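You operate a simulated robot arm through the tools that you are given. There is no shell and no other tool.

Carry out the task below with a simulated robot arm. There is one attempt and no reset: what you move stays moved.

## Task
Spin the green-cap bobbin up to its red ring, speed dial on 800.
Fine: bobbin on the seat, bobbin guard shut, band lever on TIGHT; twist lever, brake knob and other bobbins end as they began. Set down upright: what you pick out.
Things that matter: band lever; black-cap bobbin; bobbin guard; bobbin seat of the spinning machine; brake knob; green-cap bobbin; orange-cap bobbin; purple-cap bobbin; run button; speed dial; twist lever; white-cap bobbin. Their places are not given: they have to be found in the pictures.

It is judged by the outcome, as a careful person would: the job done as asked, and still so three seconds after it is handed in. It fails if anything else is knocked over, pushed out of place, dropped, spilled or broken. A push-on lid holds only when it is set on centred and level and pressed home; a screw cap is set on level and turned clockwise until tight.

## Robot
A 7-joint arm with a two-finger parallel gripper, fixed in place. Base frame: the origin is on the floor under the middle of its stand, x ahead of it, y to its left, z up. Lengths are in m, angles in degrees, forces in N, time in s.
It reaches about 1.479 m from its shoulder. Its first joint turns from -166.0 to 166.0 degrees. Payload 4.4 kg.
The TCP is the grasp point between the finger pads, 0.023 m short of the fingertips. In the tool frame z runs along the fingers and y along their closing line. Largest opening 0.094 m; finger width 0.038, thickness 0.01; the body of the gripper, 0.054 by 0.096 m, starts 0.039 m behind the TCP.
Orientation is that of the tool frame in the base frame, as a unit quaternion [x, y, z, w]. With the fingers straight down and closing along the base's y, the tool's x points along the base's -x, its y along +y and its z along -z.

## Interface
- The arm moves only by the tool apply_moves. Its argument "rows" is a list that holds one entry, the list of rows, each a list of 7 numbers: the shift along the base's x, y, z in units of 25 mm (1.0 is 25 mm), then the turn, a rotation vector about the base's x, y, z in units of 5 degrees (1.0 is 5 degrees), then the gripper command, from -1 (fully open) to 1 (shut), values between in proportion. In form: [[[dx, dy, dz, wx, wy, wz, gripper], ...]]. A call has 1 to 20 rows; each row shifts and turns the commanded pose from where the row before left it. A call with a number of a shift or a turn outside -1 to 1 is refused whole. Each row takes 0.2 s and may step no farther than 0.05 m and 8.6 degrees from the row before; otherwise, or with a gripper value out of range, the whole call is refused. Where a pose cannot be reached the arm comes as near as it can. A force on the tool above 40 N (or 10 N above the force at the start of the call, whichever is more), or a blocked arm, ends the call early, and 0.2 s more pass. The fingers move at their own pace (about 0.072 m/s each) and stop on an object; they squeeze with about 31 N. The grip force told is the motor's: it shows also when the fingers shut on nothing. Time passes only in rows, and 0.2 s behind the last, so rows that do not move let the fingers close. The reply holds the time, the measured pose of the TCP, the force on the tool along the base axes, the opening and the grip force, in the units named above and with some noise, with the torque about the TCP (base axes, N m) and any sound that the robot's microphone picked up.
- Cameras (640 x 400 px; columns grow to the right, rows downward): "scene" is fixed at [0.2206, -0.5002, 1.3703]; the picture's right is [0.90, -0.43, 0.00], its down [-0.17, -0.36, -0.92] and it looks along [0.40, 0.83, -0.40] (base axes); focal length 328 px, centre (320, 200). "wrist" rides on the gripper at [0.086, 0.016, -0.075] in the tool frame; the picture's right is [-0.18, 0.98, 0.00], its down [-0.58, -0.11, -0.81] and it looks along [-0.79, -0.15, 0.59] (tool axes); focal length 243 px, centre (320, 200).
- grab_frame(camera): a new picture of that camera. The clock stands still meanwhile.
- probe_pixels(camera, pixels): for up to 12 pixels [column, row] of the newest picture of that camera ("zoom" is the newest enlarged one), the place [x, y, z] in the base frame of the surface seen there, good to about 0.002 m. The clock stands still meanwhile.
- zoom(camera, box): a new picture of the part [left, top, right, bottom] of that camera's present view, enlarged. The clock stands still meanwhile.
- finish_job(): hands the job in; it is judged then, once.

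Leave the gripper open and the arm clear of the work at the hand-in unless told otherwise.

The tools are called after ">>>" as name(argument=value, ...) on one line, values as JSON. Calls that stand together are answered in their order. apply_moves: Moves the arm, as the interface text tells. Its arguments: {"type":"object","properties":{"rows":{"type":"array","items":{"type":"array","items":{"type":"array","items":{"type":"number"}}}}},"required":["rows"]} The other tools are called the same way: grab_frame (camera) takes a picture; probe_pixels (camera, pixels) gives the place of the surface under pixels of a picture; zoom (camera, box) takes an enlarged picture of a part of a camera's view; finish_job () hands the job in.

At the start:

```text
time_s: 0.0
ee_pos: [0.6445, 0.2425, 1.2002]
tcp_rot: [0.0, 1.0, 0.001, 0.001]
wrist_force: [-0.5, 0.1, -0.6]
ft_torque: [0.02, 0.01, 0.03]
finger_gap: 0.094
gripper_force: 0.0
```

scene: 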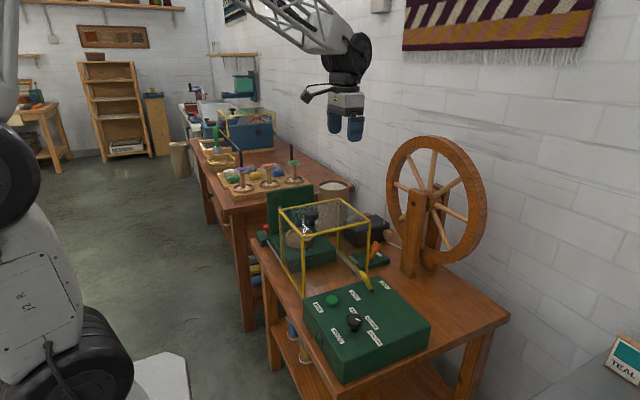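
wrist: 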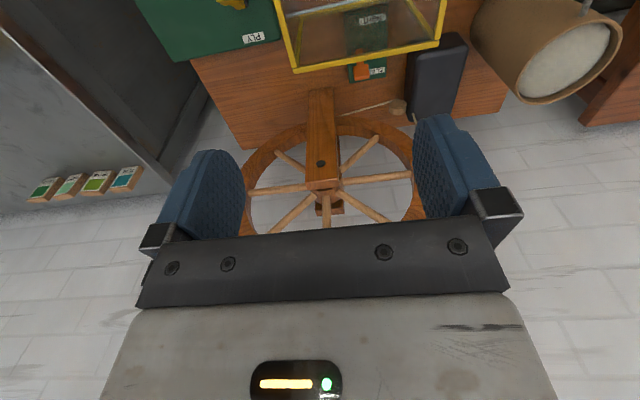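

I see the spinning machine with a green control box, a yellow-framed guard, and a tray of bobbins further back. I'll zoom into several parts of the scene picture.

>>> zoom(camera="scene", box=[240, 180, 460, 390])

>>> zoom(camera="scene", box=[190, 90, 330, 200])

```text
1.90 times, centred on (350, 285) of scene
```

zoom: 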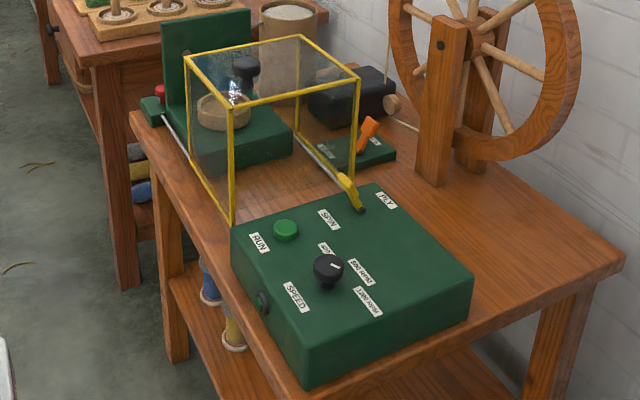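

```text
3.64 times, centred on (260, 145) of scene
```

zoom: 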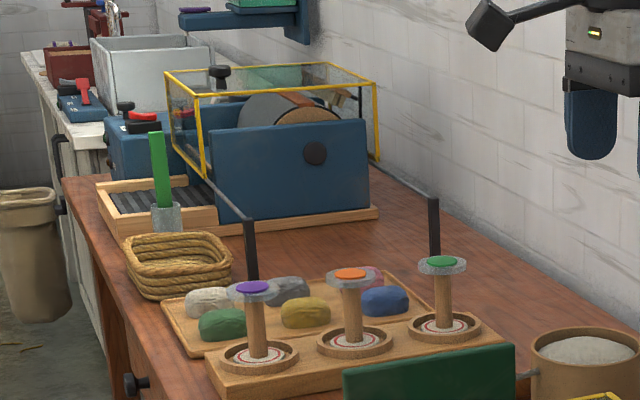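

I see purple, orange and green bobbins in a wooden rack. I'll zoom in on the control box, guard, levers and bobbins more closely.

>>> zoom(camera="scene", box=[310, 270, 410, 350])

>>> zoom(camera="scene", box=[250, 180, 390, 280])

>>> zoom(camera="scene", box=[230, 135, 310, 200])

>>> zoom(camera="scene", box=[240, 250, 340, 380])

```text
5.00 times, centred on (360, 310) of scene
```

zoom: 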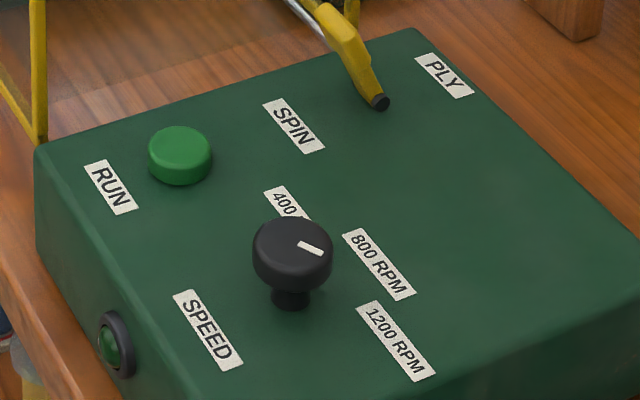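

```text
4.00 times, centred on (320, 230) of scene
```

zoom: 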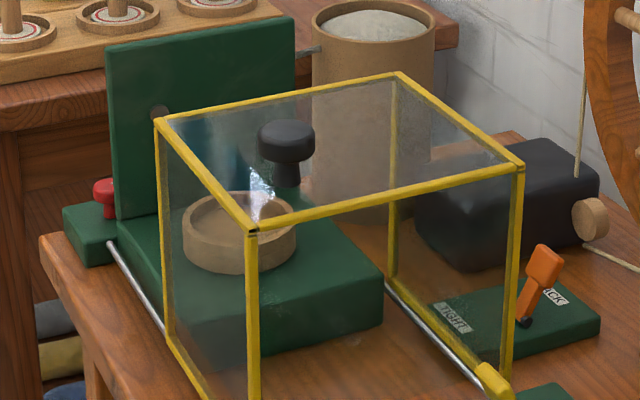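

```text
6.15 times, centred on (270, 168) of scene
```

zoom: 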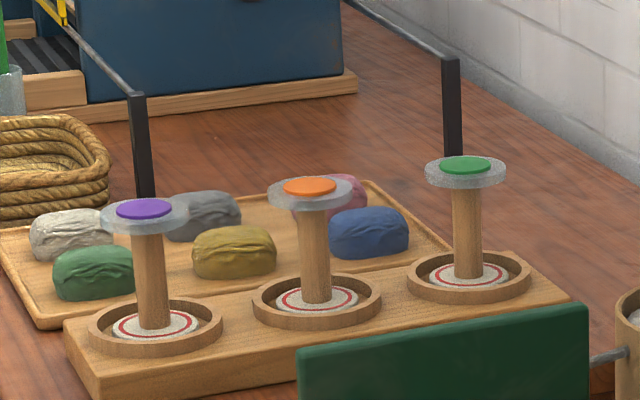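

```text
3.08 times, centred on (290, 315) of scene
```

zoom: 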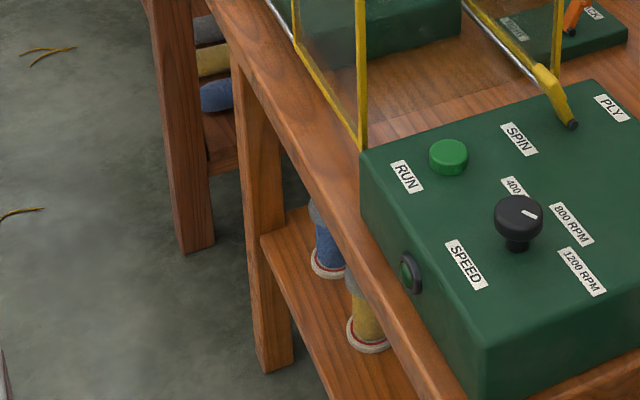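

The dial's white mark, the band lever (orange, labels TIGHT/SLACK) and the yellow lever between SPIN and PLY are visible. I'll probe key points in the scene picture: dial, button, guard corners, seat, levers, bobbins.

>>> grab_frame(camera="scene")

>>> probe_pixels(camera="scene", pixels=[[353, 319], [331, 299], [277, 209], [345, 199], [370, 222], [303, 236], [306, 297], [370, 260], [314, 216], [300, 238], [378, 247], [266, 227]])

>>> probe_pixels(camera="scene", pixels=[[248, 161], [270, 165], [290, 162], [249, 186], [271, 182], [291, 178], [246, 165], [347, 187], [283, 225], [315, 265], [386, 290], [430, 325]])

```text
taken
```

scene: 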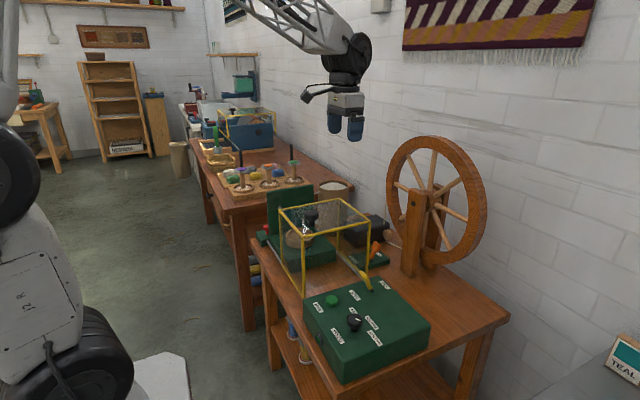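

```text
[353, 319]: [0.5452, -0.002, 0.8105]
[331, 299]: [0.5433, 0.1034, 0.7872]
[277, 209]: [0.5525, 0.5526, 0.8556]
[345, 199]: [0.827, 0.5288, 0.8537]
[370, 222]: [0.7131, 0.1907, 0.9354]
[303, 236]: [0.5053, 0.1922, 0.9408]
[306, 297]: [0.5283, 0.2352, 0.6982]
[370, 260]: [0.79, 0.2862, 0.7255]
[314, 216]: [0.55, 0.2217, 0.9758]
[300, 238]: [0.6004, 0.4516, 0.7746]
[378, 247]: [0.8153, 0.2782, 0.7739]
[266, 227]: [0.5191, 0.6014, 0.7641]
```

```text
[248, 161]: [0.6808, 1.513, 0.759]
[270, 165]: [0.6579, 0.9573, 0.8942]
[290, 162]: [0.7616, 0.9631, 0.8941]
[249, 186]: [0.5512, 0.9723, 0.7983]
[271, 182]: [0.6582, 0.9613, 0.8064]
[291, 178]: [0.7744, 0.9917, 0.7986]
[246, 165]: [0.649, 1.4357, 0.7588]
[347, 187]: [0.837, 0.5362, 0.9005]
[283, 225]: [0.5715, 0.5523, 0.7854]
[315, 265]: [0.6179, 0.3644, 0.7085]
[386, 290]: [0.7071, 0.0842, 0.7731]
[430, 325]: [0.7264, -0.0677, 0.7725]
```

The black knob at (314,216) is on top of the guard at z≈0.976; the seat seems to be at about y 0.45. I'll move the arm back and to the left at height 1.2 to look at the seat and guard with the wrist camera.

>>> apply_moves(rows=[[[-1, 1, 0, 0, 0, 0, -1], [-1, 1, 0, 0, 0, 0, -1], [-1, 1, 0, 0, 0, 0, -1], [-1, 1, 0, 0, 0, 0, -1], [-1, 1, 0, 0, 0, 0, -1], [-1, 1, 0, 0, 0, 0, -1], [-1, 1, 0, 0, 0, 0, -1], [-1, 1, 0, 0, 0, 0, -1], [-1, 1, 0, 0, 0, 0, -1], [-1, 1, 0, 0, 0, 0, -1]]])

>>> grab_frame(camera="wrist")

>>> grab_frame(camera="scene")

```text
time_s: 2.2
ee_pos: [0.3964, 0.4915, 1.2013]
tcp_rot: [0.0, 1.0, -0.001, 0.001]
wrist_force: [0.0, 0.2, 0.4]
ft_torque: [-0.01, 0.01, 0.03]
finger_gap: 0.0942
gripper_force: 0.1
```

```text
taken
```

wrist: 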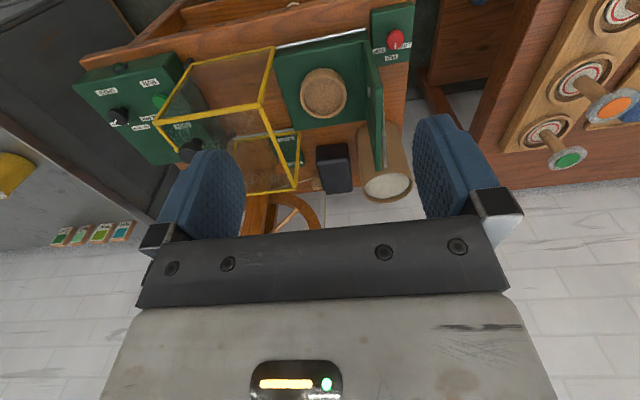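

```text
taken
```

scene: 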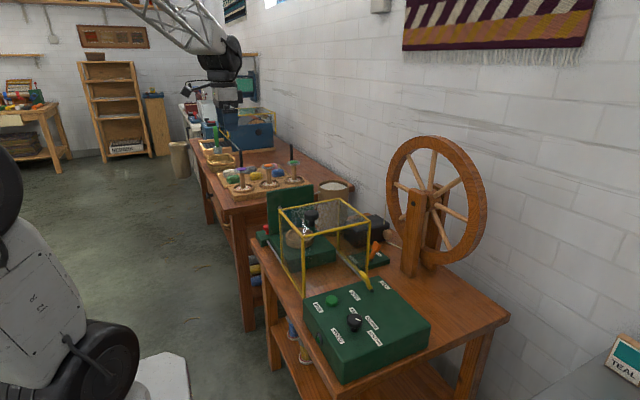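

The wrist view shows the seat ring at about (323,92), the guard left of it at (220,120), the red brake knob at (394,40). I'll zoom in for detail and probe.

>>> zoom(camera="wrist", box=[250, 10, 430, 210])

>>> probe_pixels(camera="wrist", pixels=[[323, 92], [302, 90], [345, 92], [323, 70], [323, 116], [277, 49], [262, 102], [154, 122], [298, 190], [394, 40], [377, 110], [335, 160]])

>>> zoom(camera="wrist", box=[80, 40, 310, 210])

>>> zoom(camera="wrist", box=[490, 0, 640, 190])

```text
2.00 times, centred on (340, 110) of wrist
```

zoom: 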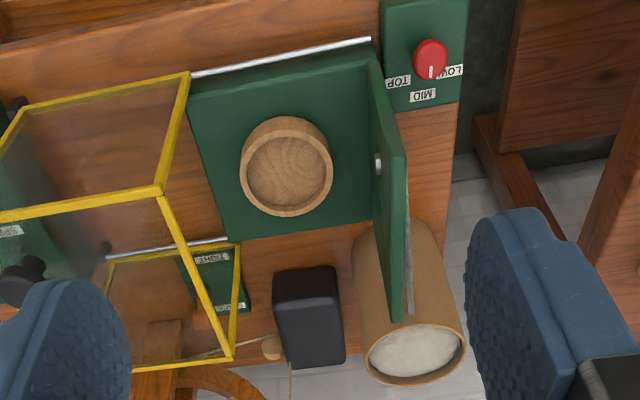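

```text
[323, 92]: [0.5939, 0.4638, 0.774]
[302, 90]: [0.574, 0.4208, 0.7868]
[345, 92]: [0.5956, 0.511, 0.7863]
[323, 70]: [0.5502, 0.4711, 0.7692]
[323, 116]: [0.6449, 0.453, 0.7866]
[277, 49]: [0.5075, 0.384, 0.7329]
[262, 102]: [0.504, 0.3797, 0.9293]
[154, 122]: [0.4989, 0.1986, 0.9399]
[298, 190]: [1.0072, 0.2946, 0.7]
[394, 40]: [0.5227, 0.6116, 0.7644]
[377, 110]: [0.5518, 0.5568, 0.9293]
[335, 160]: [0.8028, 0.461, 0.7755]
```

```text
2.35 times, centred on (195, 125) of wrist
```

zoom: 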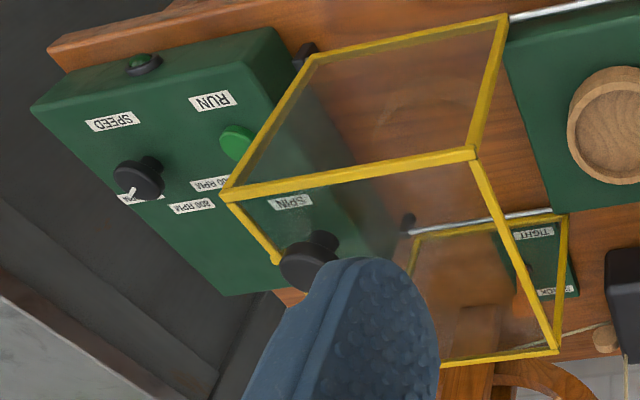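

```text
2.11 times, centred on (565, 95) of wrist
```

zoom: 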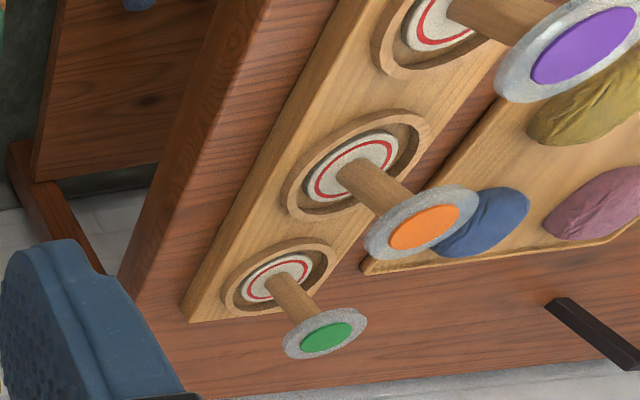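

The seat cup is empty, centred near (0.597, 0.464), floor z≈0.774. The brake knob is on MID. The dial's white mark looks to be at 1200. The band lever plate shows TIGHT (wall-far side) and SLACK. Next I move over toward the bobbin rack for a close look, staying high.

>>> apply_moves(rows=[[[0.3, 1, -0.2, 0, 0, 0, -1], [0.3, 1, -0.2, 0, 0, 0, -1], [0.3, 1, -0.2, 0, 0, 0, -1], [0.3, 1, -0.2, 0, 0, 0, -1], [0.3, 1, -0.2, 0, 0, 0, -1], [0.3, 1, -0.2, 0, 0, 0, -1], [0.3, 1, -0.2, 0, 0, 0, -1], [0.3, 1, -0.2, 0, 0, 0, -1], [0.3, 1, -0.2, 0, 0, 0, -1], [0.3, 1, -0.2, 0, 0, 0, -1], [0.3, 1, -0.2, 0, 0, 0, -1], [0.3, 1, -0.2, 0, 0, 0, -1], [0.3, 1, -0.2, 0, 0, 0, -1], [0.3, 1, -0.2, 0, 0, 0, -1], [0.3, 1, -0.2, 0, 0, 0, -1], [0.3, 1, -0.2, 0, 0, 0, -1], [0.3, 1, -0.2, 0, 0, 0, -1], [0.3, 1, -0.2, 0, 0, 0, -1], [0.3, 1, -0.2, 0, 0, 0, -1], [0.3, 1, -0.2, 0, 0, 0, -1]]])

>>> grab_frame(camera="wrist")

```text
time_s: 6.4
ee_pos: [0.5437, 0.9928, 1.1007]
tcp_rot: [0.0, 1.0, 0.0, 0.002]
wrist_force: [0.0, -0.9, 0.1]
ft_torque: [-0.01, 0.02, 0.02]
finger_gap: 0.094
gripper_force: 0.1
```

```text
taken
```

wrist: 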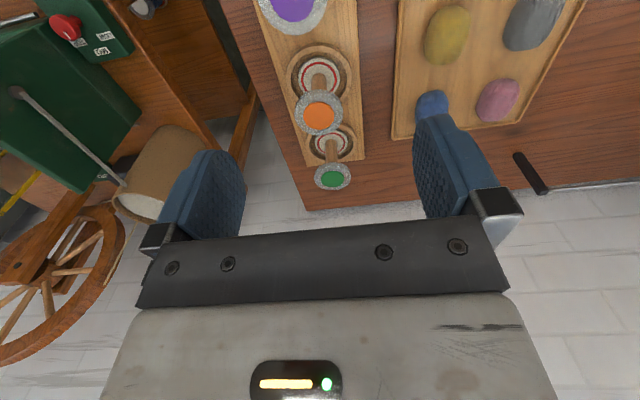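

The green bobbin is at about (332,178). I'll zoom in and probe its cap, flange rim and rack points.

>>> zoom(camera="wrist", box=[270, 80, 400, 200])

>>> probe_pixels(camera="wrist", pixels=[[331, 179], [316, 176], [348, 178], [332, 165], [332, 188], [332, 145], [319, 116], [297, 114], [341, 112], [350, 140], [327, 130], [316, 140]])

```text
3.33 times, centred on (335, 140) of wrist
```

zoom: 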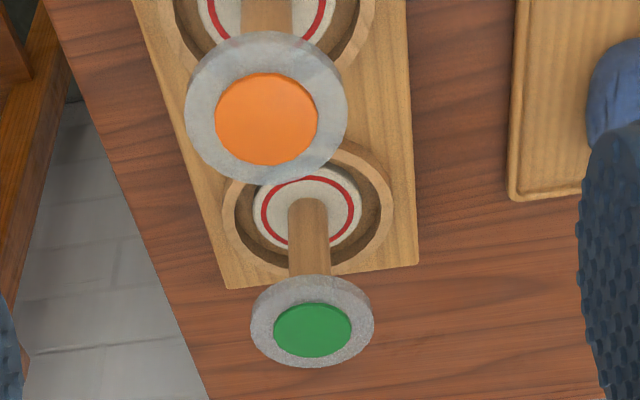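

```text
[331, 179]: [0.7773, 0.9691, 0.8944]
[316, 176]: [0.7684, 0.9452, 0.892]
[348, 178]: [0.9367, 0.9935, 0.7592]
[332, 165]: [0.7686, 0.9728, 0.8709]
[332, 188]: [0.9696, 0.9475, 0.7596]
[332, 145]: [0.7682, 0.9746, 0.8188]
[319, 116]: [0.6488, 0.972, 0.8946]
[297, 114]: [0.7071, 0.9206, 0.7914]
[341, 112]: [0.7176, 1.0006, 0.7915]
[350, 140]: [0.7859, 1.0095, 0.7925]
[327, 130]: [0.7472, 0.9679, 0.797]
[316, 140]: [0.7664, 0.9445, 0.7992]
```

I'll probe more precisely through the zoomed picture: green cap centre (312,330), flange rims, shaft, bottom flange and red ring.

>>> probe_pixels(camera="zoom", pixels=[[312, 330], [275, 330], [350, 328], [254, 320], [371, 318], [312, 285], [312, 361], [310, 265], [290, 240], [327, 240], [312, 188], [267, 215]])

>>> zoom(camera="scene", box=[275, 140, 310, 190])

```text
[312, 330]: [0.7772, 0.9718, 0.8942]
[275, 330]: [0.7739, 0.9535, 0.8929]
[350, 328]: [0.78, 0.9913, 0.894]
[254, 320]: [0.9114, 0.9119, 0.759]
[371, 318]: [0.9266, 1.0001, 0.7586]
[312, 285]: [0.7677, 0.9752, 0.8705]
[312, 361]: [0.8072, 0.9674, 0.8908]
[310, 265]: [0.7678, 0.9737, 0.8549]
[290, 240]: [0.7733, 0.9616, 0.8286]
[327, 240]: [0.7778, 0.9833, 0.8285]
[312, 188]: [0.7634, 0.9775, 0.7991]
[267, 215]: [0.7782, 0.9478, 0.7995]
```

```text
8.00 times, centred on (292, 165) of scene
```

zoom: 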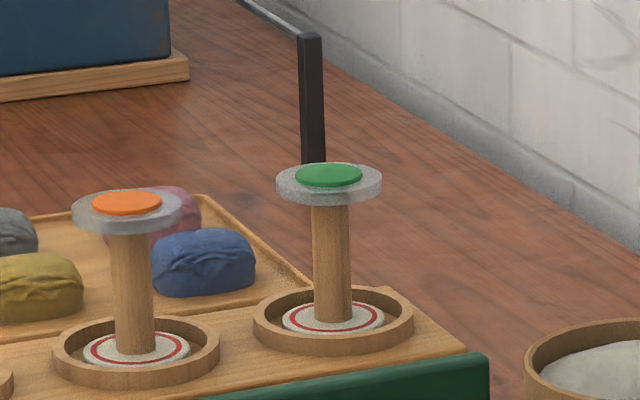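

The bobbin's axis is near (0.777, 0.972), top z≈0.894, flange about 0.066 m wide, which fits in the open fingers closing along y. I'll move above it at z≈1.0 and check.

>>> apply_moves(rows=[[[0.933, -0.083, -0.2, 0, 0, 0, -1], [0.933, -0.083, -0.2, 0, 0, 0, -1], [0.933, -0.083, -0.4, 0, 0, 0, -1], [0.933, -0.083, -0.4, 0, 0, 0, -1], [0.933, -0.083, -0.4, 0, 0, 0, -1], [0.933, -0.083, -0.4, 0, 0, 0, -1], [0.933, -0.083, -0.5, 0, 0, 0, -1], [0.933, -0.083, -0.5, 0, 0, 0, -1], [0.933, -0.083, -0.5, 0, 0, 0, -1], [0.933, -0.083, -0.5, 0, 0, 0, -1]]])

>>> grab_frame(camera="wrist")

>>> zoom(camera="scene", box=[230, 70, 350, 200])

```text
time_s: 8.6
ee_pos: [0.7781, 0.9693, 1.0011]
tcp_rot: [-0.001, 1.0, 0.001, 0.001]
wrist_force: [-0.7, 0.5, 0.1]
ft_torque: [0.0, -0.03, -0.03]
finger_gap: 0.094
gripper_force: 0.1
```

```text
taken
```

wrist: 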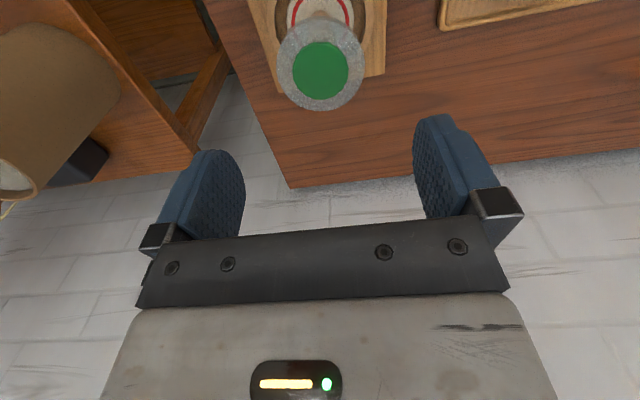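

```text
3.08 times, centred on (290, 135) of scene
```

zoom: 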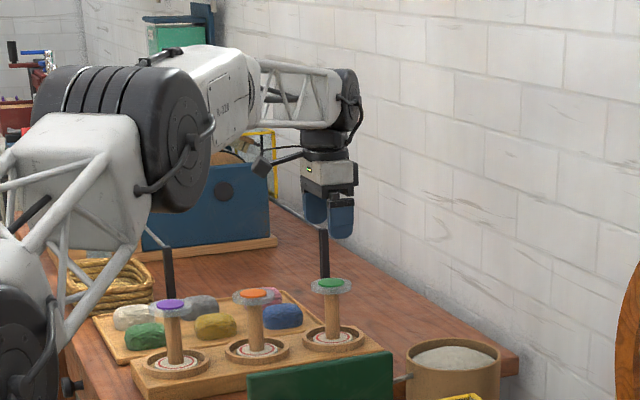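

Probing the green cap edges in the wrist picture for an accurate centre.

>>> zoom(camera="wrist", box=[240, 0, 400, 120])

>>> probe_pixels(camera="wrist", pixels=[[320, 71], [295, 71], [346, 71], [320, 44], [320, 97], [283, 65], [357, 65], [322, 106], [320, 28]])

```text
3.33 times, centred on (320, 60) of wrist
```

zoom: 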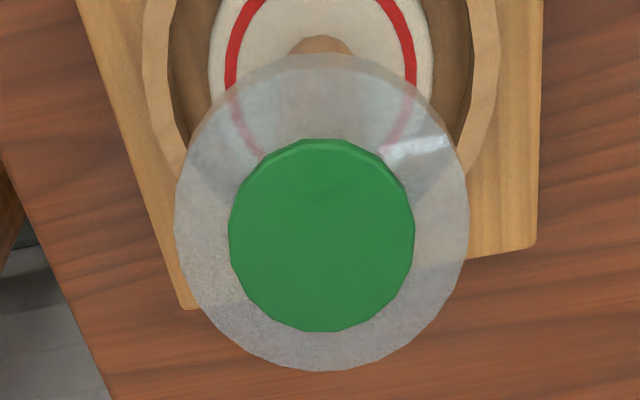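

```text
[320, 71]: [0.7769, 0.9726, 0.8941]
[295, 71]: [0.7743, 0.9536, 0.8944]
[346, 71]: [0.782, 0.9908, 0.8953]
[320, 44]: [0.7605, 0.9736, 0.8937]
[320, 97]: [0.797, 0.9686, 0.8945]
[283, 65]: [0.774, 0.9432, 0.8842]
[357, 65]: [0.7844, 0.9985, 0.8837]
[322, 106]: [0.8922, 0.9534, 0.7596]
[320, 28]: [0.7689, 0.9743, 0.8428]
```

Cap centre is (0.778, 0.972), flange ~0.06 m across at z≈0.886. I'll shift y by +2.5 mm and go down to z≈0.884 with fingers open.

>>> apply_moves(rows=[[[0, 0.1, -0.5, 0, 0, 0, -1], [0, 0, -0.6, 0, 0, 0, -1], [0, 0, -0.6, 0, 0, 0, -1], [0, 0, -0.6, 0, 0, 0, -1], [0, 0, -0.6, 0, 0, 0, -1], [0, 0, -0.6, 0, 0, 0, -1], [0, 0, -0.6, 0, 0, 0, -1], [0, 0, -0.58, 0, 0, 0, -1], [0, 0, 0, 0, 0, 0, -1]]])

>>> grab_frame(camera="wrist")

>>> zoom(camera="scene", box=[240, 100, 340, 200])

```text
time_s: 10.6
ee_pos: [0.7783, 0.9736, 0.8819]
tcp_rot: [0.0, 1.0, 0.001, 0.001]
wrist_force: [0.5, 0.8, 0.5]
ft_torque: [-0.01, -0.01, 0.03]
finger_gap: 0.0937
gripper_force: 0.0
```

```text
taken
```

wrist: 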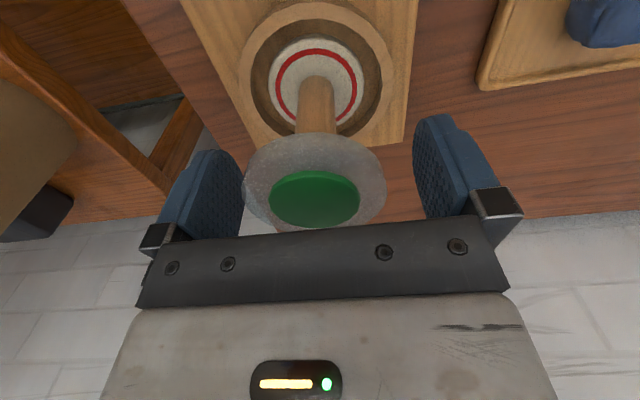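

```text
4.00 times, centred on (290, 150) of scene
```

zoom: 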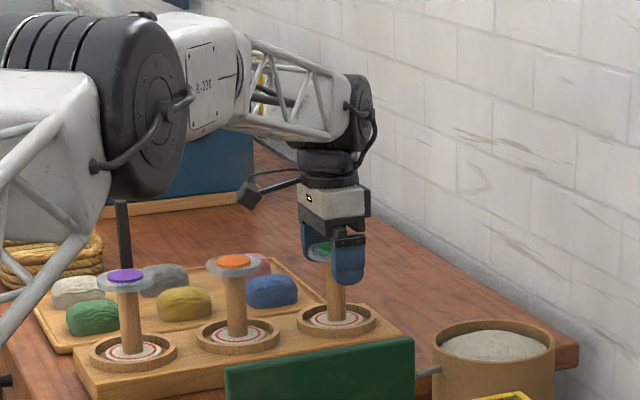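

The flange sits between the pads. Closing the fingers.

>>> apply_moves(rows=[[[0, -0.04, 0, 0, 0, 0, -0.2], [0, 0, 0, 0, 0, 0, 0.2], [0, 0, 0, 0, 0, 0, 1], [0, 0, 0, 0, 0, 0, 1], [0, 0, 0, 0, 0, 0, 1], [0, 0, 0, 0, 0, 0, 1]]])

>>> grab_frame(camera="wrist")

```text
time_s: 12.0
ee_pos: [0.7789, 0.9716, 0.8843]
tcp_rot: [0.0, 1.0, 0.0, 0.001]
wrist_force: [0.3, 0.6, 2.0]
ft_torque: [0.02, 0.0, 0.0]
finger_gap: 0.0649
gripper_force: 31.4
```

```text
taken
```

wrist: 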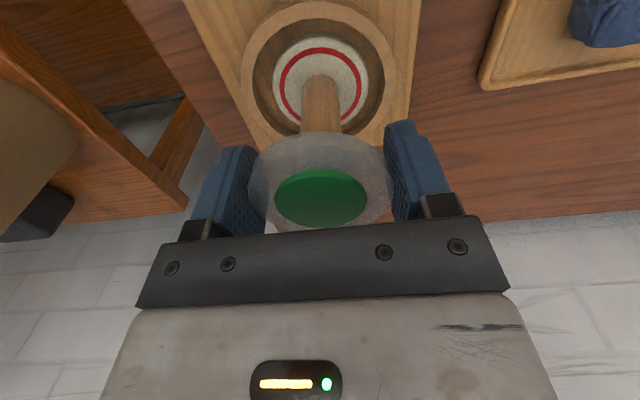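

Gripped at 0.065 m with 31 N. I'll lift slowly straight up.

>>> apply_moves(rows=[[[0, 0, 0.2, 0, 0, 0, 1], [0, 0, 0.3, 0, 0, 0, 1], [0, 0, 0.5, 0, 0, 0, 1], [0, 0, 0.5, 0, 0, 0, 1], [0, 0, 0.5, 0, 0, 0, 1]]])

>>> grab_frame(camera="wrist")

>>> zoom(camera="scene", box=[240, 100, 340, 200])

```text
time_s: 13.2
ee_pos: [0.7785, 0.9714, 0.932]
tcp_rot: [0.0, 1.0, 0.0, 0.0]
wrist_force: [-0.6, -0.3, -0.5]
ft_torque: [0.01, -0.02, -0.01]
finger_gap: 0.0
gripper_force: 30.5
```

```text
taken
```

wrist: 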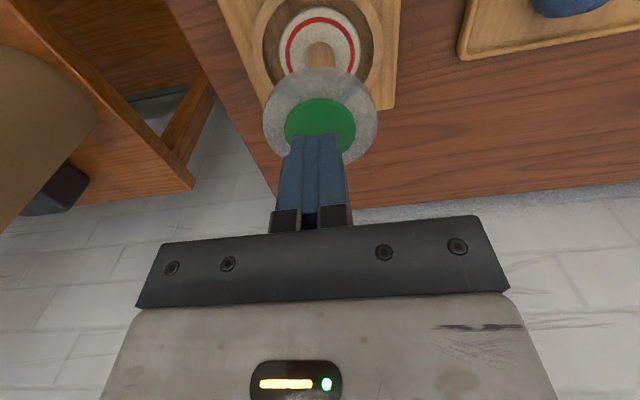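

```text
4.00 times, centred on (290, 150) of scene
```

zoom: 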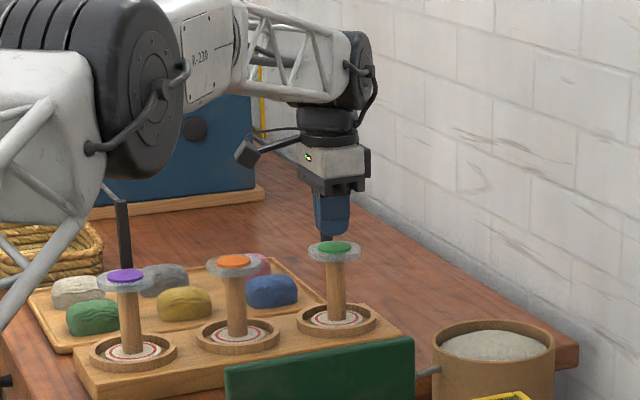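

The fingers slid up off the flange: gap is 0 and the bobbin still stands in its rack cup at (325,125). I'll open up again, rise a little first, and take a closer look at the flange profile to decide where to grip.

>>> apply_moves(rows=[[[0, 0, 0.4, 0, 0, 0, 1], [0, 0, 0.4, 0, 0, 0, -1], [0, 0, 0, 0, 0, 0, -1], [0, 0, 0, 0, 0, 0, -1], [0, 0, 0, 0, 0, 0, -1]]])

>>> zoom(camera="wrist", box=[240, 10, 400, 160])

>>> zoom(camera="scene", box=[280, 150, 306, 188])

```text
time_s: 14.4
ee_pos: [0.7783, 0.971, 0.9534]
tcp_rot: [0.0, 1.0, -0.001, 0.001]
wrist_force: [-0.4, -1.2, -0.7]
ft_torque: [0.02, 0.03, 0.02]
finger_gap: 0.094
gripper_force: 0.1
```

```text
2.67 times, centred on (320, 85) of wrist
```

zoom: 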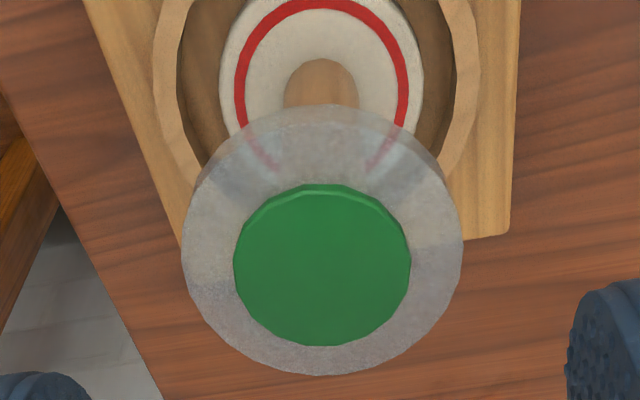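

```text
10.53 times, centred on (293, 169) of scene
```

zoom: 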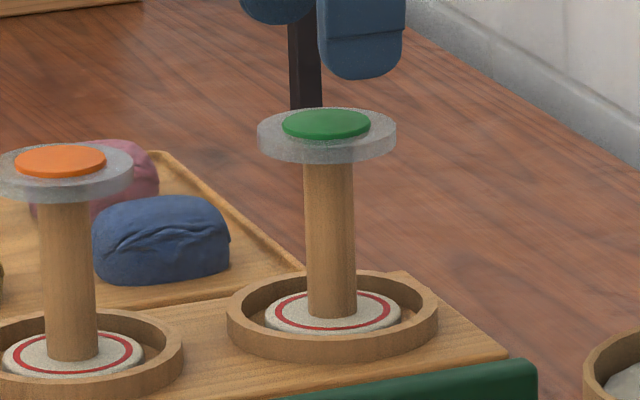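

The flange is a straight, translucent disc about 11 mm thick; it may be slippery. I'll try once more, a bit lower and lifting in tiny steps while reading the force.

>>> apply_moves(rows=[[[0, 0.02, -0.6, 0, 0, 0, -1], [0, 0, -0.6, 0, 0, 0, -1], [0, 0, -0.6, 0, 0, 0, -1], [0, 0, -0.6, 0, 0, 0, -1], [0, 0, -0.6, 0, 0, 0, -1], [0, 0, 0, 0, 0, 0, -0.1], [0, 0, 0, 0, 0, 0, 0.2], [0, 0, 0, 0, 0, 0, 1], [0, 0, 0, 0, 0, 0, 1], [0, 0, 0, 0, 0, 0, 1], [0, 0, 0, 0, 0, 0, 1], [0, 0, 0, 0, 0, 0, 1]]])

>>> apply_moves(rows=[[[0, 0, 0.08, 0, 0, 0, 1]]])

>>> apply_moves(rows=[[[0, 0, 0.08, 0, 0, 0, 1]]])

>>> grab_frame(camera="wrist")

>>> zoom(camera="scene", box=[270, 130, 320, 190])

```text
time_s: 17.0
ee_pos: [0.7771, 0.9701, 0.8787]
tcp_rot: [0.0, 1.0, -0.001, 0.001]
wrist_force: [0.3, 0.9, 7.2]
ft_torque: [0.05, -0.09, 0.02]
finger_gap: 0.065
gripper_force: 31.1
```

```text
time_s: 17.4
ee_pos: [0.7765, 0.9715, 0.8783]
tcp_rot: [0.0, 1.0, -0.001, 0.001]
wrist_force: [0.5, -0.6, -0.1]
ft_torque: [-0.01, -0.02, 0.0]
finger_gap: 0.0648
gripper_force: 31.1
```

```text
time_s: 17.8
ee_pos: [0.7779, 0.9712, 0.8827]
tcp_rot: [-0.001, 1.0, 0.0, 0.001]
wrist_force: [0.5, 0.4, -1.3]
ft_torque: [0.0, 0.04, 0.03]
finger_gap: 0.0651
gripper_force: 31.3
```

```text
taken
```

wrist: 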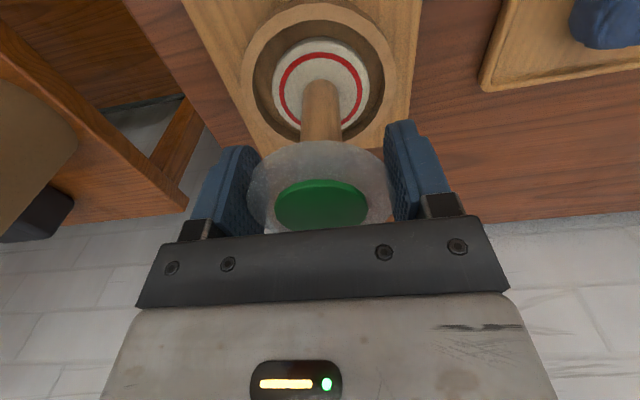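

```text
6.67 times, centred on (295, 160) of scene
```

zoom: 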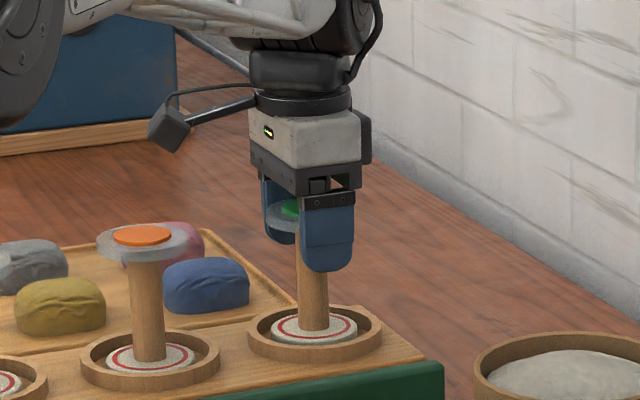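

Force is now −1.3 N on z, perhaps the bobbin's weight. I continue lifting in small steps and watch.

>>> apply_moves(rows=[[[0, 0, 0.08, 0, 0, 0, 1], [0, 0, 0.08, 0, 0, 0, 1]]])

>>> apply_moves(rows=[[[0, 0, 0.08, 0, 0, 0, 1], [0, 0, 0.08, 0, 0, 0, 1]]])

>>> zoom(camera="wrist", box=[220, 0, 420, 240])

>>> zoom(camera="scene", box=[270, 130, 320, 190])

```text
time_s: 18.4
ee_pos: [0.7783, 0.9715, 0.8853]
tcp_rot: [-0.001, 1.0, 0.0, 0.0]
wrist_force: [-0.7, 0.9, -1.2]
ft_torque: [-0.03, -0.01, 0.01]
finger_gap: 0.0647
gripper_force: 30.3
```

```text
time_s: 19.0
ee_pos: [0.7769, 0.9705, 0.8905]
tcp_rot: [0.0, 1.0, 0.0, 0.001]
wrist_force: [-0.1, -0.8, -0.6]
ft_torque: [-0.01, -0.02, 0.02]
finger_gap: 0.0647
gripper_force: 31.0
```

```text
1.67 times, centred on (320, 120) of wrist
```

zoom: 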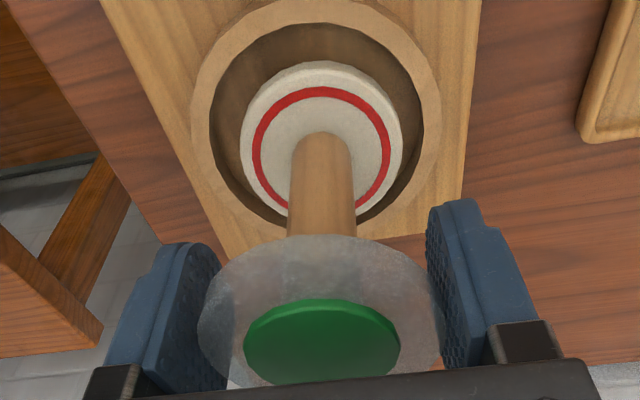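

```text
6.67 times, centred on (295, 160) of scene
```

zoom: 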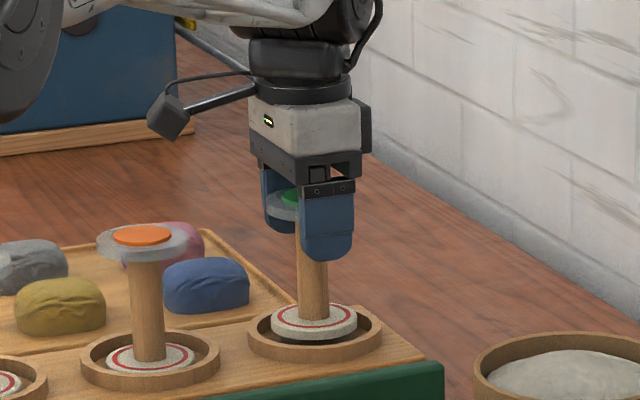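

The bobbin is rising with the hand (its base is clear of the cup floor), and the cap stays at the same place (320,204) in the wrist view, so no slip. I continue lifting gently.

>>> apply_moves(rows=[[[0, 0, 0.1, 0, 0, 0, 1], [0, 0, 0.12, 0, 0, 0, 1], [0, 0, 0.15, 0, 0, 0, 1], [0, 0, 0.15, 0, 0, 0, 1], [0, 0, 0.15, 0, 0, 0, 1], [0, 0, 0.15, 0, 0, 0, 1], [0, 0, 0.15, 0, 0, 0, 1], [0, 0, 0.15, 0, 0, 0, 1], [0, 0, 0.1, 0, 0, 0, 1]]])

>>> grab_frame(camera="wrist")

>>> zoom(camera="scene", box=[270, 130, 320, 190])

```text
time_s: 21.0
ee_pos: [0.7783, 0.972, 0.9216]
tcp_rot: [-0.001, 1.0, -0.001, 0.0]
wrist_force: [0.3, 0.1, -1.2]
ft_torque: [0.01, 0.05, -0.01]
finger_gap: 0.0648
gripper_force: 30.6
```

```text
taken
```

wrist: 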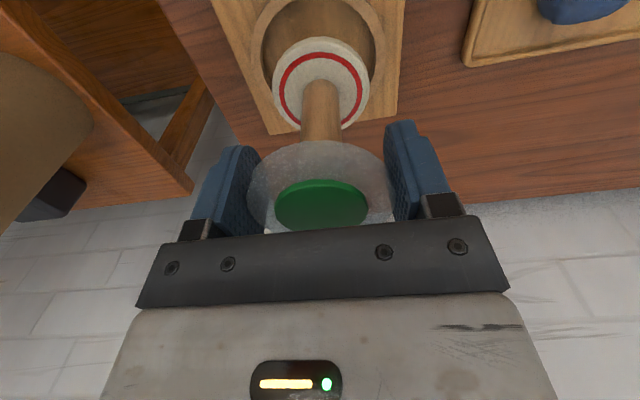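

```text
6.67 times, centred on (295, 160) of scene
```

zoom: 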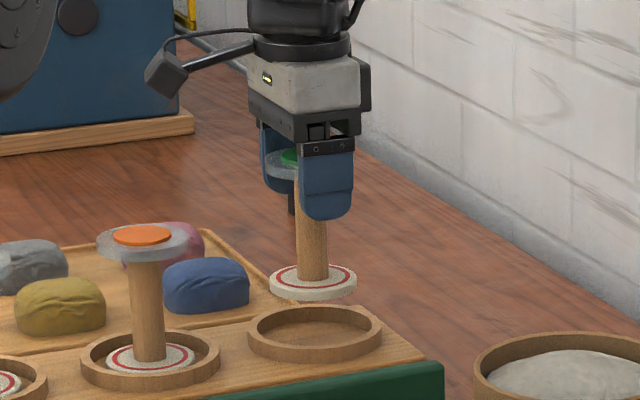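

The bobbin is held level, clear of the rack. I'll raise gently to z≈1.08 to clear the green plate (top ~0.93).

>>> apply_moves(rows=[[[0, 0, 0.12, 0, 0, 0, 1], [0, 0, 0.2, 0, 0, 0, 1], [0, 0, 0.3, 0, 0, 0, 1], [0, 0, 0.35, 0, 0, 0, 1], [0, 0, 0.4, 0, 0, 0, 1], [0, 0, 0.4, 0, 0, 0, 1], [0, 0, 0.4, 0, 0, 0, 1], [0, 0, 0.4, 0, 0, 0, 1], [0, 0, 0.4, 0, 0, 0, 1], [0, 0, 0.4, 0, 0, 0, 1], [0, 0, 0.4, 0, 0, 0, 1], [0, 0, 0.4, 0, 0, 0, 1], [0, 0, 0.4, 0, 0, 0, 1], [0, 0, 0.4, 0, 0, 0, 1], [0, 0, 0.4, 0, 0, 0, 1], [0, 0, 0.4, 0, 0, 0, 1], [0, 0, 0.3, 0, 0, 0, 1], [0, 0, 0.2, 0, 0, 0, 1], [0, 0, 0.1, 0, 0, 0, 1]]])

>>> grab_frame(camera="wrist")

```text
time_s: 25.0
ee_pos: [0.7783, 0.9726, 1.08]
tcp_rot: [0.0, 1.0, 0.001, 0.0]
wrist_force: [-0.3, 0.4, -0.9]
ft_torque: [-0.01, -0.02, 0.02]
finger_gap: 0.0647
gripper_force: 30.9
```

```text
taken
```

wrist: 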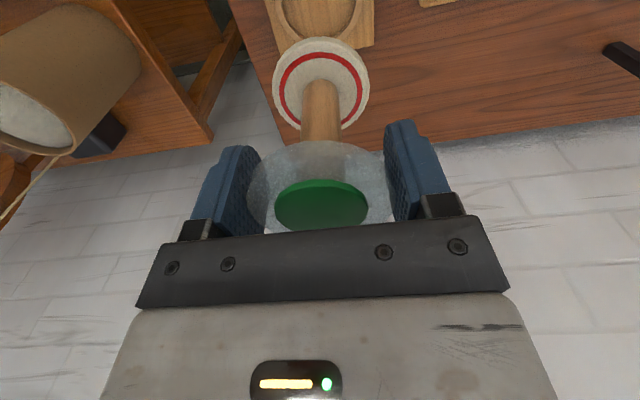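

Still firmly held. Moving over toward the seat at constant height, first leg.

>>> apply_moves(rows=[[[-0.071, -0.2, 0, 0, 0, 0, 1], [-0.143, -0.4, 0, 0, 0, 0, 1], [-0.214, -0.6, 0, 0, 0, 0, 1], [-0.286, -0.8, 0, 0, 0, 0, 1], [-0.321, -0.9, 0, 0, 0, 0, 1], [-0.321, -0.9, 0, 0, 0, 0, 1], [-0.321, -0.9, 0, 0, 0, 0, 1], [-0.321, -0.9, 0, 0, 0, 0, 1], [-0.321, -0.9, 0, 0, 0, 0, 1], [-0.321, -0.9, 0, 0, 0, 0, 1], [-0.321, -0.9, 0, 0, 0, 0, 1], [-0.321, -0.9, 0, 0, 0, 0, 1], [-0.286, -0.8, 0, 0, 0, 0, 1], [-0.214, -0.6, 0, 0, 0, 0, 1], [-0.143, -0.4, 0, 0, 0, 0, 1], [-0.071, -0.2, 0, 0, 0, 0, 1]]])

>>> apply_moves(rows=[[[-0.071, -0.2, 0, 0, 0, 0, 1], [-0.143, -0.4, 0, 0, 0, 0, 1], [-0.214, -0.6, 0, 0, 0, 0, 1], [-0.286, -0.8, 0, 0, 0, 0, 1], [-0.304, -0.85, 0, 0, 0, 0, 1], [-0.304, -0.85, 0, 0, 0, 0, 1], [-0.304, -0.85, 0, 0, 0, 0, 1], [-0.304, -0.85, 0, 0, 0, 0, 1], [-0.304, -0.85, 0, 0, 0, 0, 1], [-0.304, -0.85, 0, 0, 0, 0, 1], [-0.286, -0.8, 0, 0, 0, 0, 1], [-0.214, -0.6, 0, 0, 0, 0, 1], [-0.143, -0.4, 0, 0, 0, 0, 1], [-0.071, -0.2, 0, 0, 0, 0, 1]]])

>>> grab_frame(camera="wrist")

>>> grab_frame(camera="scene")

```text
time_s: 28.4
ee_pos: [0.6774, 0.693, 1.0795]
tcp_rot: [0.0, 1.0, 0.0, 0.002]
wrist_force: [0.6, -0.2, 0.0]
ft_torque: [0.01, -0.02, 0.03]
finger_gap: 0.0648
gripper_force: 30.7
```

```text
time_s: 31.4
ee_pos: [0.5979, 0.4655, 1.0795]
tcp_rot: [0.0, 1.0, -0.001, 0.0]
wrist_force: [0.6, -0.1, -0.7]
ft_torque: [0.0, -0.01, -0.01]
finger_gap: 0.065
gripper_force: 31.1
```

```text
taken
```

wrist: 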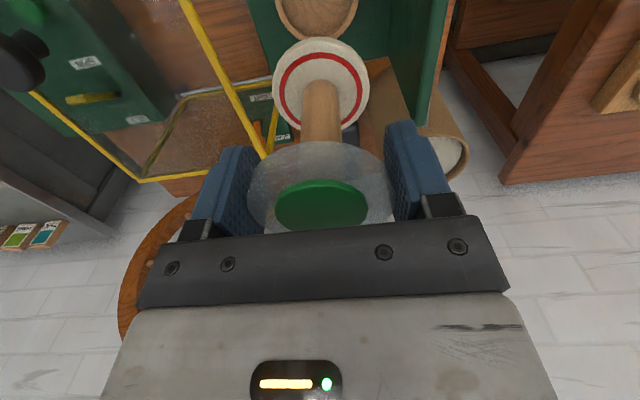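

```text
taken
```

scene: 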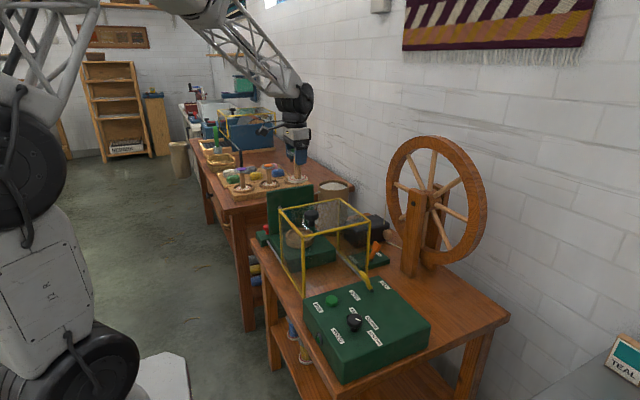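

The bobbin hangs over the seat but blocks the view. I'll shift back and left a bit to see the seat cup and measure its centre precisely.

>>> apply_moves(rows=[[[-0.3, 0.2, 0, 0, 0, 0, 1], [-0.6, 0.4, 0, 0, 0, 0, 1], [-0.8, 0.5, 0, 0, 0, 0, 1], [-0.8, 0.5, 0, 0, 0, 0, 1], [-0.8, 0.5, 0, 0, 0, 0, 1], [-0.8, 0.5, 0, 0, 0, 0, 1], [-0.6, 0.4, 0, 0, 0, 0, 1], [-0.3, 0.2, 0, 0, 0, 0, 1]]])

>>> grab_frame(camera="wrist")

```text
time_s: 33.2
ee_pos: [0.4727, 0.5438, 1.0806]
tcp_rot: [0.0, 1.0, 0.0, 0.001]
wrist_force: [0.0, 0.7, -0.8]
ft_torque: [0.01, -0.02, 0.01]
finger_gap: 0.0649
gripper_force: 30.9
```

```text
taken
```

wrist: 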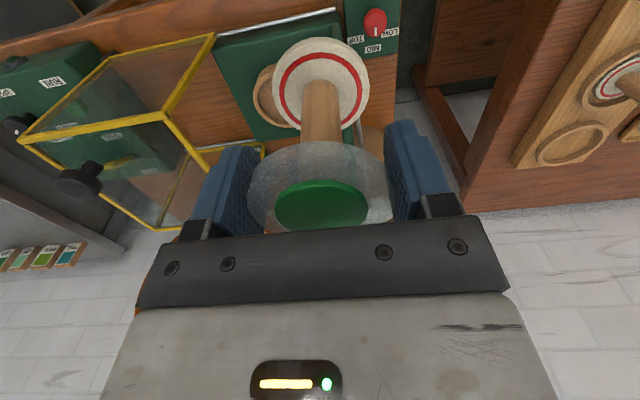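

The cup is still half hidden. I'll shift further left by 0.1 m.

>>> apply_moves(rows=[[[0, 0.3, 0, 0, 0, 0, 1], [0, 0.6, 0, 0, 0, 0, 1], [0, 0.8, 0, 0, 0, 0, 1], [0, 0.8, 0, 0, 0, 0, 1], [0, 0.8, 0, 0, 0, 0, 1], [0, 0.5, 0, 0, 0, 0, 1], [0, 0.2, 0, 0, 0, 0, 1]]])

>>> grab_frame(camera="wrist")

>>> zoom(camera="wrist", box=[160, 20, 290, 150])

```text
time_s: 34.8
ee_pos: [0.4736, 0.6445, 1.08]
tcp_rot: [0.0, 1.0, 0.001, 0.0]
wrist_force: [-0.2, -0.3, -0.6]
ft_torque: [0.02, 0.02, 0.0]
finger_gap: 0.0649
gripper_force: 30.9
```

```text
taken
```

wrist: 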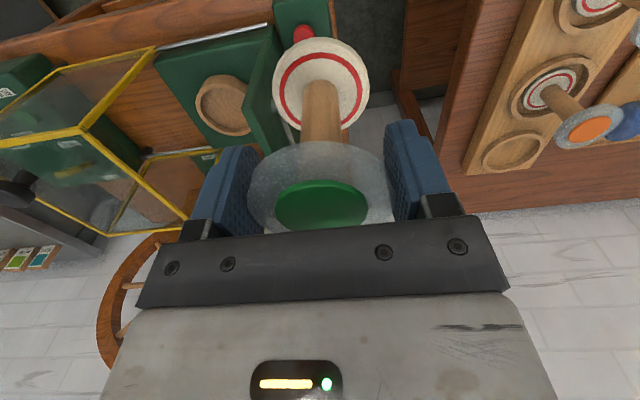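

```text
3.08 times, centred on (225, 85) of wrist
```

zoom: 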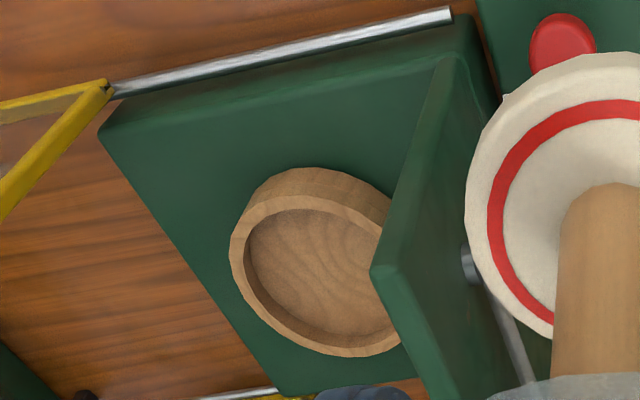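

Now most of the cup is visible. I'll probe points around the rim and the floor in the zoomed picture.

>>> probe_pixels(camera="zoom", pixels=[[239, 255], [250, 295], [275, 325], [320, 347], [365, 350], [392, 338], [262, 215], [300, 203], [340, 208], [370, 222], [310, 270], [310, 320]])

```text
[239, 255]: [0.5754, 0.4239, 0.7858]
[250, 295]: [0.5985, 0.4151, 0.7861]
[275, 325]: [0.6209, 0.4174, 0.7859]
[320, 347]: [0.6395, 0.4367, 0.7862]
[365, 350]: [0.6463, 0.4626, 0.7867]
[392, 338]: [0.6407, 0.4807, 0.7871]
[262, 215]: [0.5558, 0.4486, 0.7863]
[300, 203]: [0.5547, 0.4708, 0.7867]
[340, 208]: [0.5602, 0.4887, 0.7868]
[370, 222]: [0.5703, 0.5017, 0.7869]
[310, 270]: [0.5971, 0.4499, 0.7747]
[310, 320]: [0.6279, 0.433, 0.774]
```

Circle fit gives the cup centre at about (0.600, 0.462), rim z 0.786, floor z 0.774. Now I probe the held bobbin (bottom flange, cap) and the empty rack cup, to know the bobbin's base height below the TCP.

>>> probe_pixels(camera="wrist", pixels=[[510, 152], [490, 152], [320, 205], [300, 205], [345, 205], [318, 47], [278, 80], [363, 80], [300, 62], [345, 70], [310, 110], [335, 110]])

>>> zoom(camera="wrist", box=[240, 20, 400, 240])

```text
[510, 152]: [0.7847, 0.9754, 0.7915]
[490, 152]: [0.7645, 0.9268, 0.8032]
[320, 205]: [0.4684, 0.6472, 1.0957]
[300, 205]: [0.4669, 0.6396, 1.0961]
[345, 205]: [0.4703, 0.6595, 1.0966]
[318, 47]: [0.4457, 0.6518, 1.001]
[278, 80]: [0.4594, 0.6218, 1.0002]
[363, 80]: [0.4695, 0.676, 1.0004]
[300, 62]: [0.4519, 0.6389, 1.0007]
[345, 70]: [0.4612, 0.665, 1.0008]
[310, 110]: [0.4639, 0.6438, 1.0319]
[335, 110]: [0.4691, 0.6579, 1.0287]
```

```text
1.82 times, centred on (320, 130) of wrist
```

zoom: 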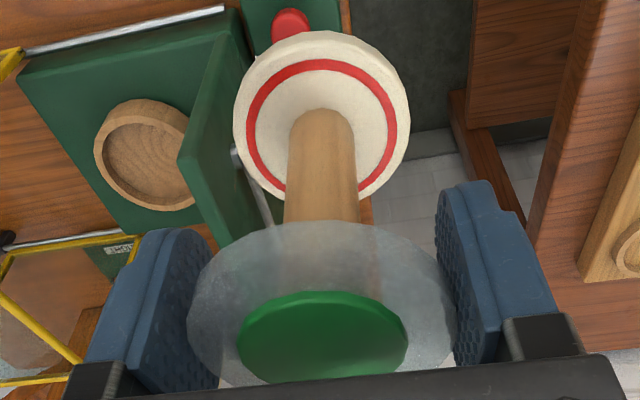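

Bobbin base is ~0.0875 m below the TCP. I'll probe the cap's edges and flange edges to find the bobbin axis relative to the TCP.

>>> probe_pixels(camera="zoom", pixels=[[243, 342], [403, 335], [322, 297], [318, 374], [238, 120], [407, 130], [320, 40], [272, 50], [370, 55], [248, 160], [395, 170], [322, 335]])

```text
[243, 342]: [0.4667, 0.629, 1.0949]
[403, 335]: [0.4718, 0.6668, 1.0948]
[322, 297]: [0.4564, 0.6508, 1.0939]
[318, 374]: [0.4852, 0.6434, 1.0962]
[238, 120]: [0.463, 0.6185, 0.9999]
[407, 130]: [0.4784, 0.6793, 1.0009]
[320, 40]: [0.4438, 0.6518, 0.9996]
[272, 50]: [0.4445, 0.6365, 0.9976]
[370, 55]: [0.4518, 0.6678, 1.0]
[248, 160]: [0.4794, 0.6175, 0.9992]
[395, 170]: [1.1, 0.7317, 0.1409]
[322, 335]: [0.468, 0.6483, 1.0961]
```

Bobbin axis is within 0–3 mm of the TCP. I'll move the TCP to (0.600, 0.460) above the seat at this height.

>>> apply_moves(rows=[[[0.152, -0.221, 0, 0, 0, 0, 1], [0.304, -0.443, 0, 0, 0, 0, 1], [0.455, -0.664, 0, 0, 0, 0, 1], [0.506, -0.738, 0, 0, 0, 0, 1], [0.557, -0.812, 0, 0, 0, 0, 1], [0.557, -0.812, 0, 0, 0, 0, 1], [0.557, -0.812, 0, 0, 0, 0, 1], [0.557, -0.812, 0, 0, 0, 0, 1], [0.506, -0.738, 0, 0, 0, 0, 1], [0.455, -0.664, 0, 0, 0, 0, 1], [0.304, -0.443, 0, 0, 0, 0, 1], [0.152, -0.221, 0, 0, 0, 0, 1], [0, 0, 0, 0, 0, 0, 1]]])

```text
time_s: 37.6
ee_pos: [0.5982, 0.4604, 1.0813]
tcp_rot: [0.001, 1.0, -0.001, 0.0]
wrist_force: [0.2, -0.3, -0.4]
ft_torque: [-0.02, -0.02, 0.01]
finger_gap: 0.0648
gripper_force: 31.3
```

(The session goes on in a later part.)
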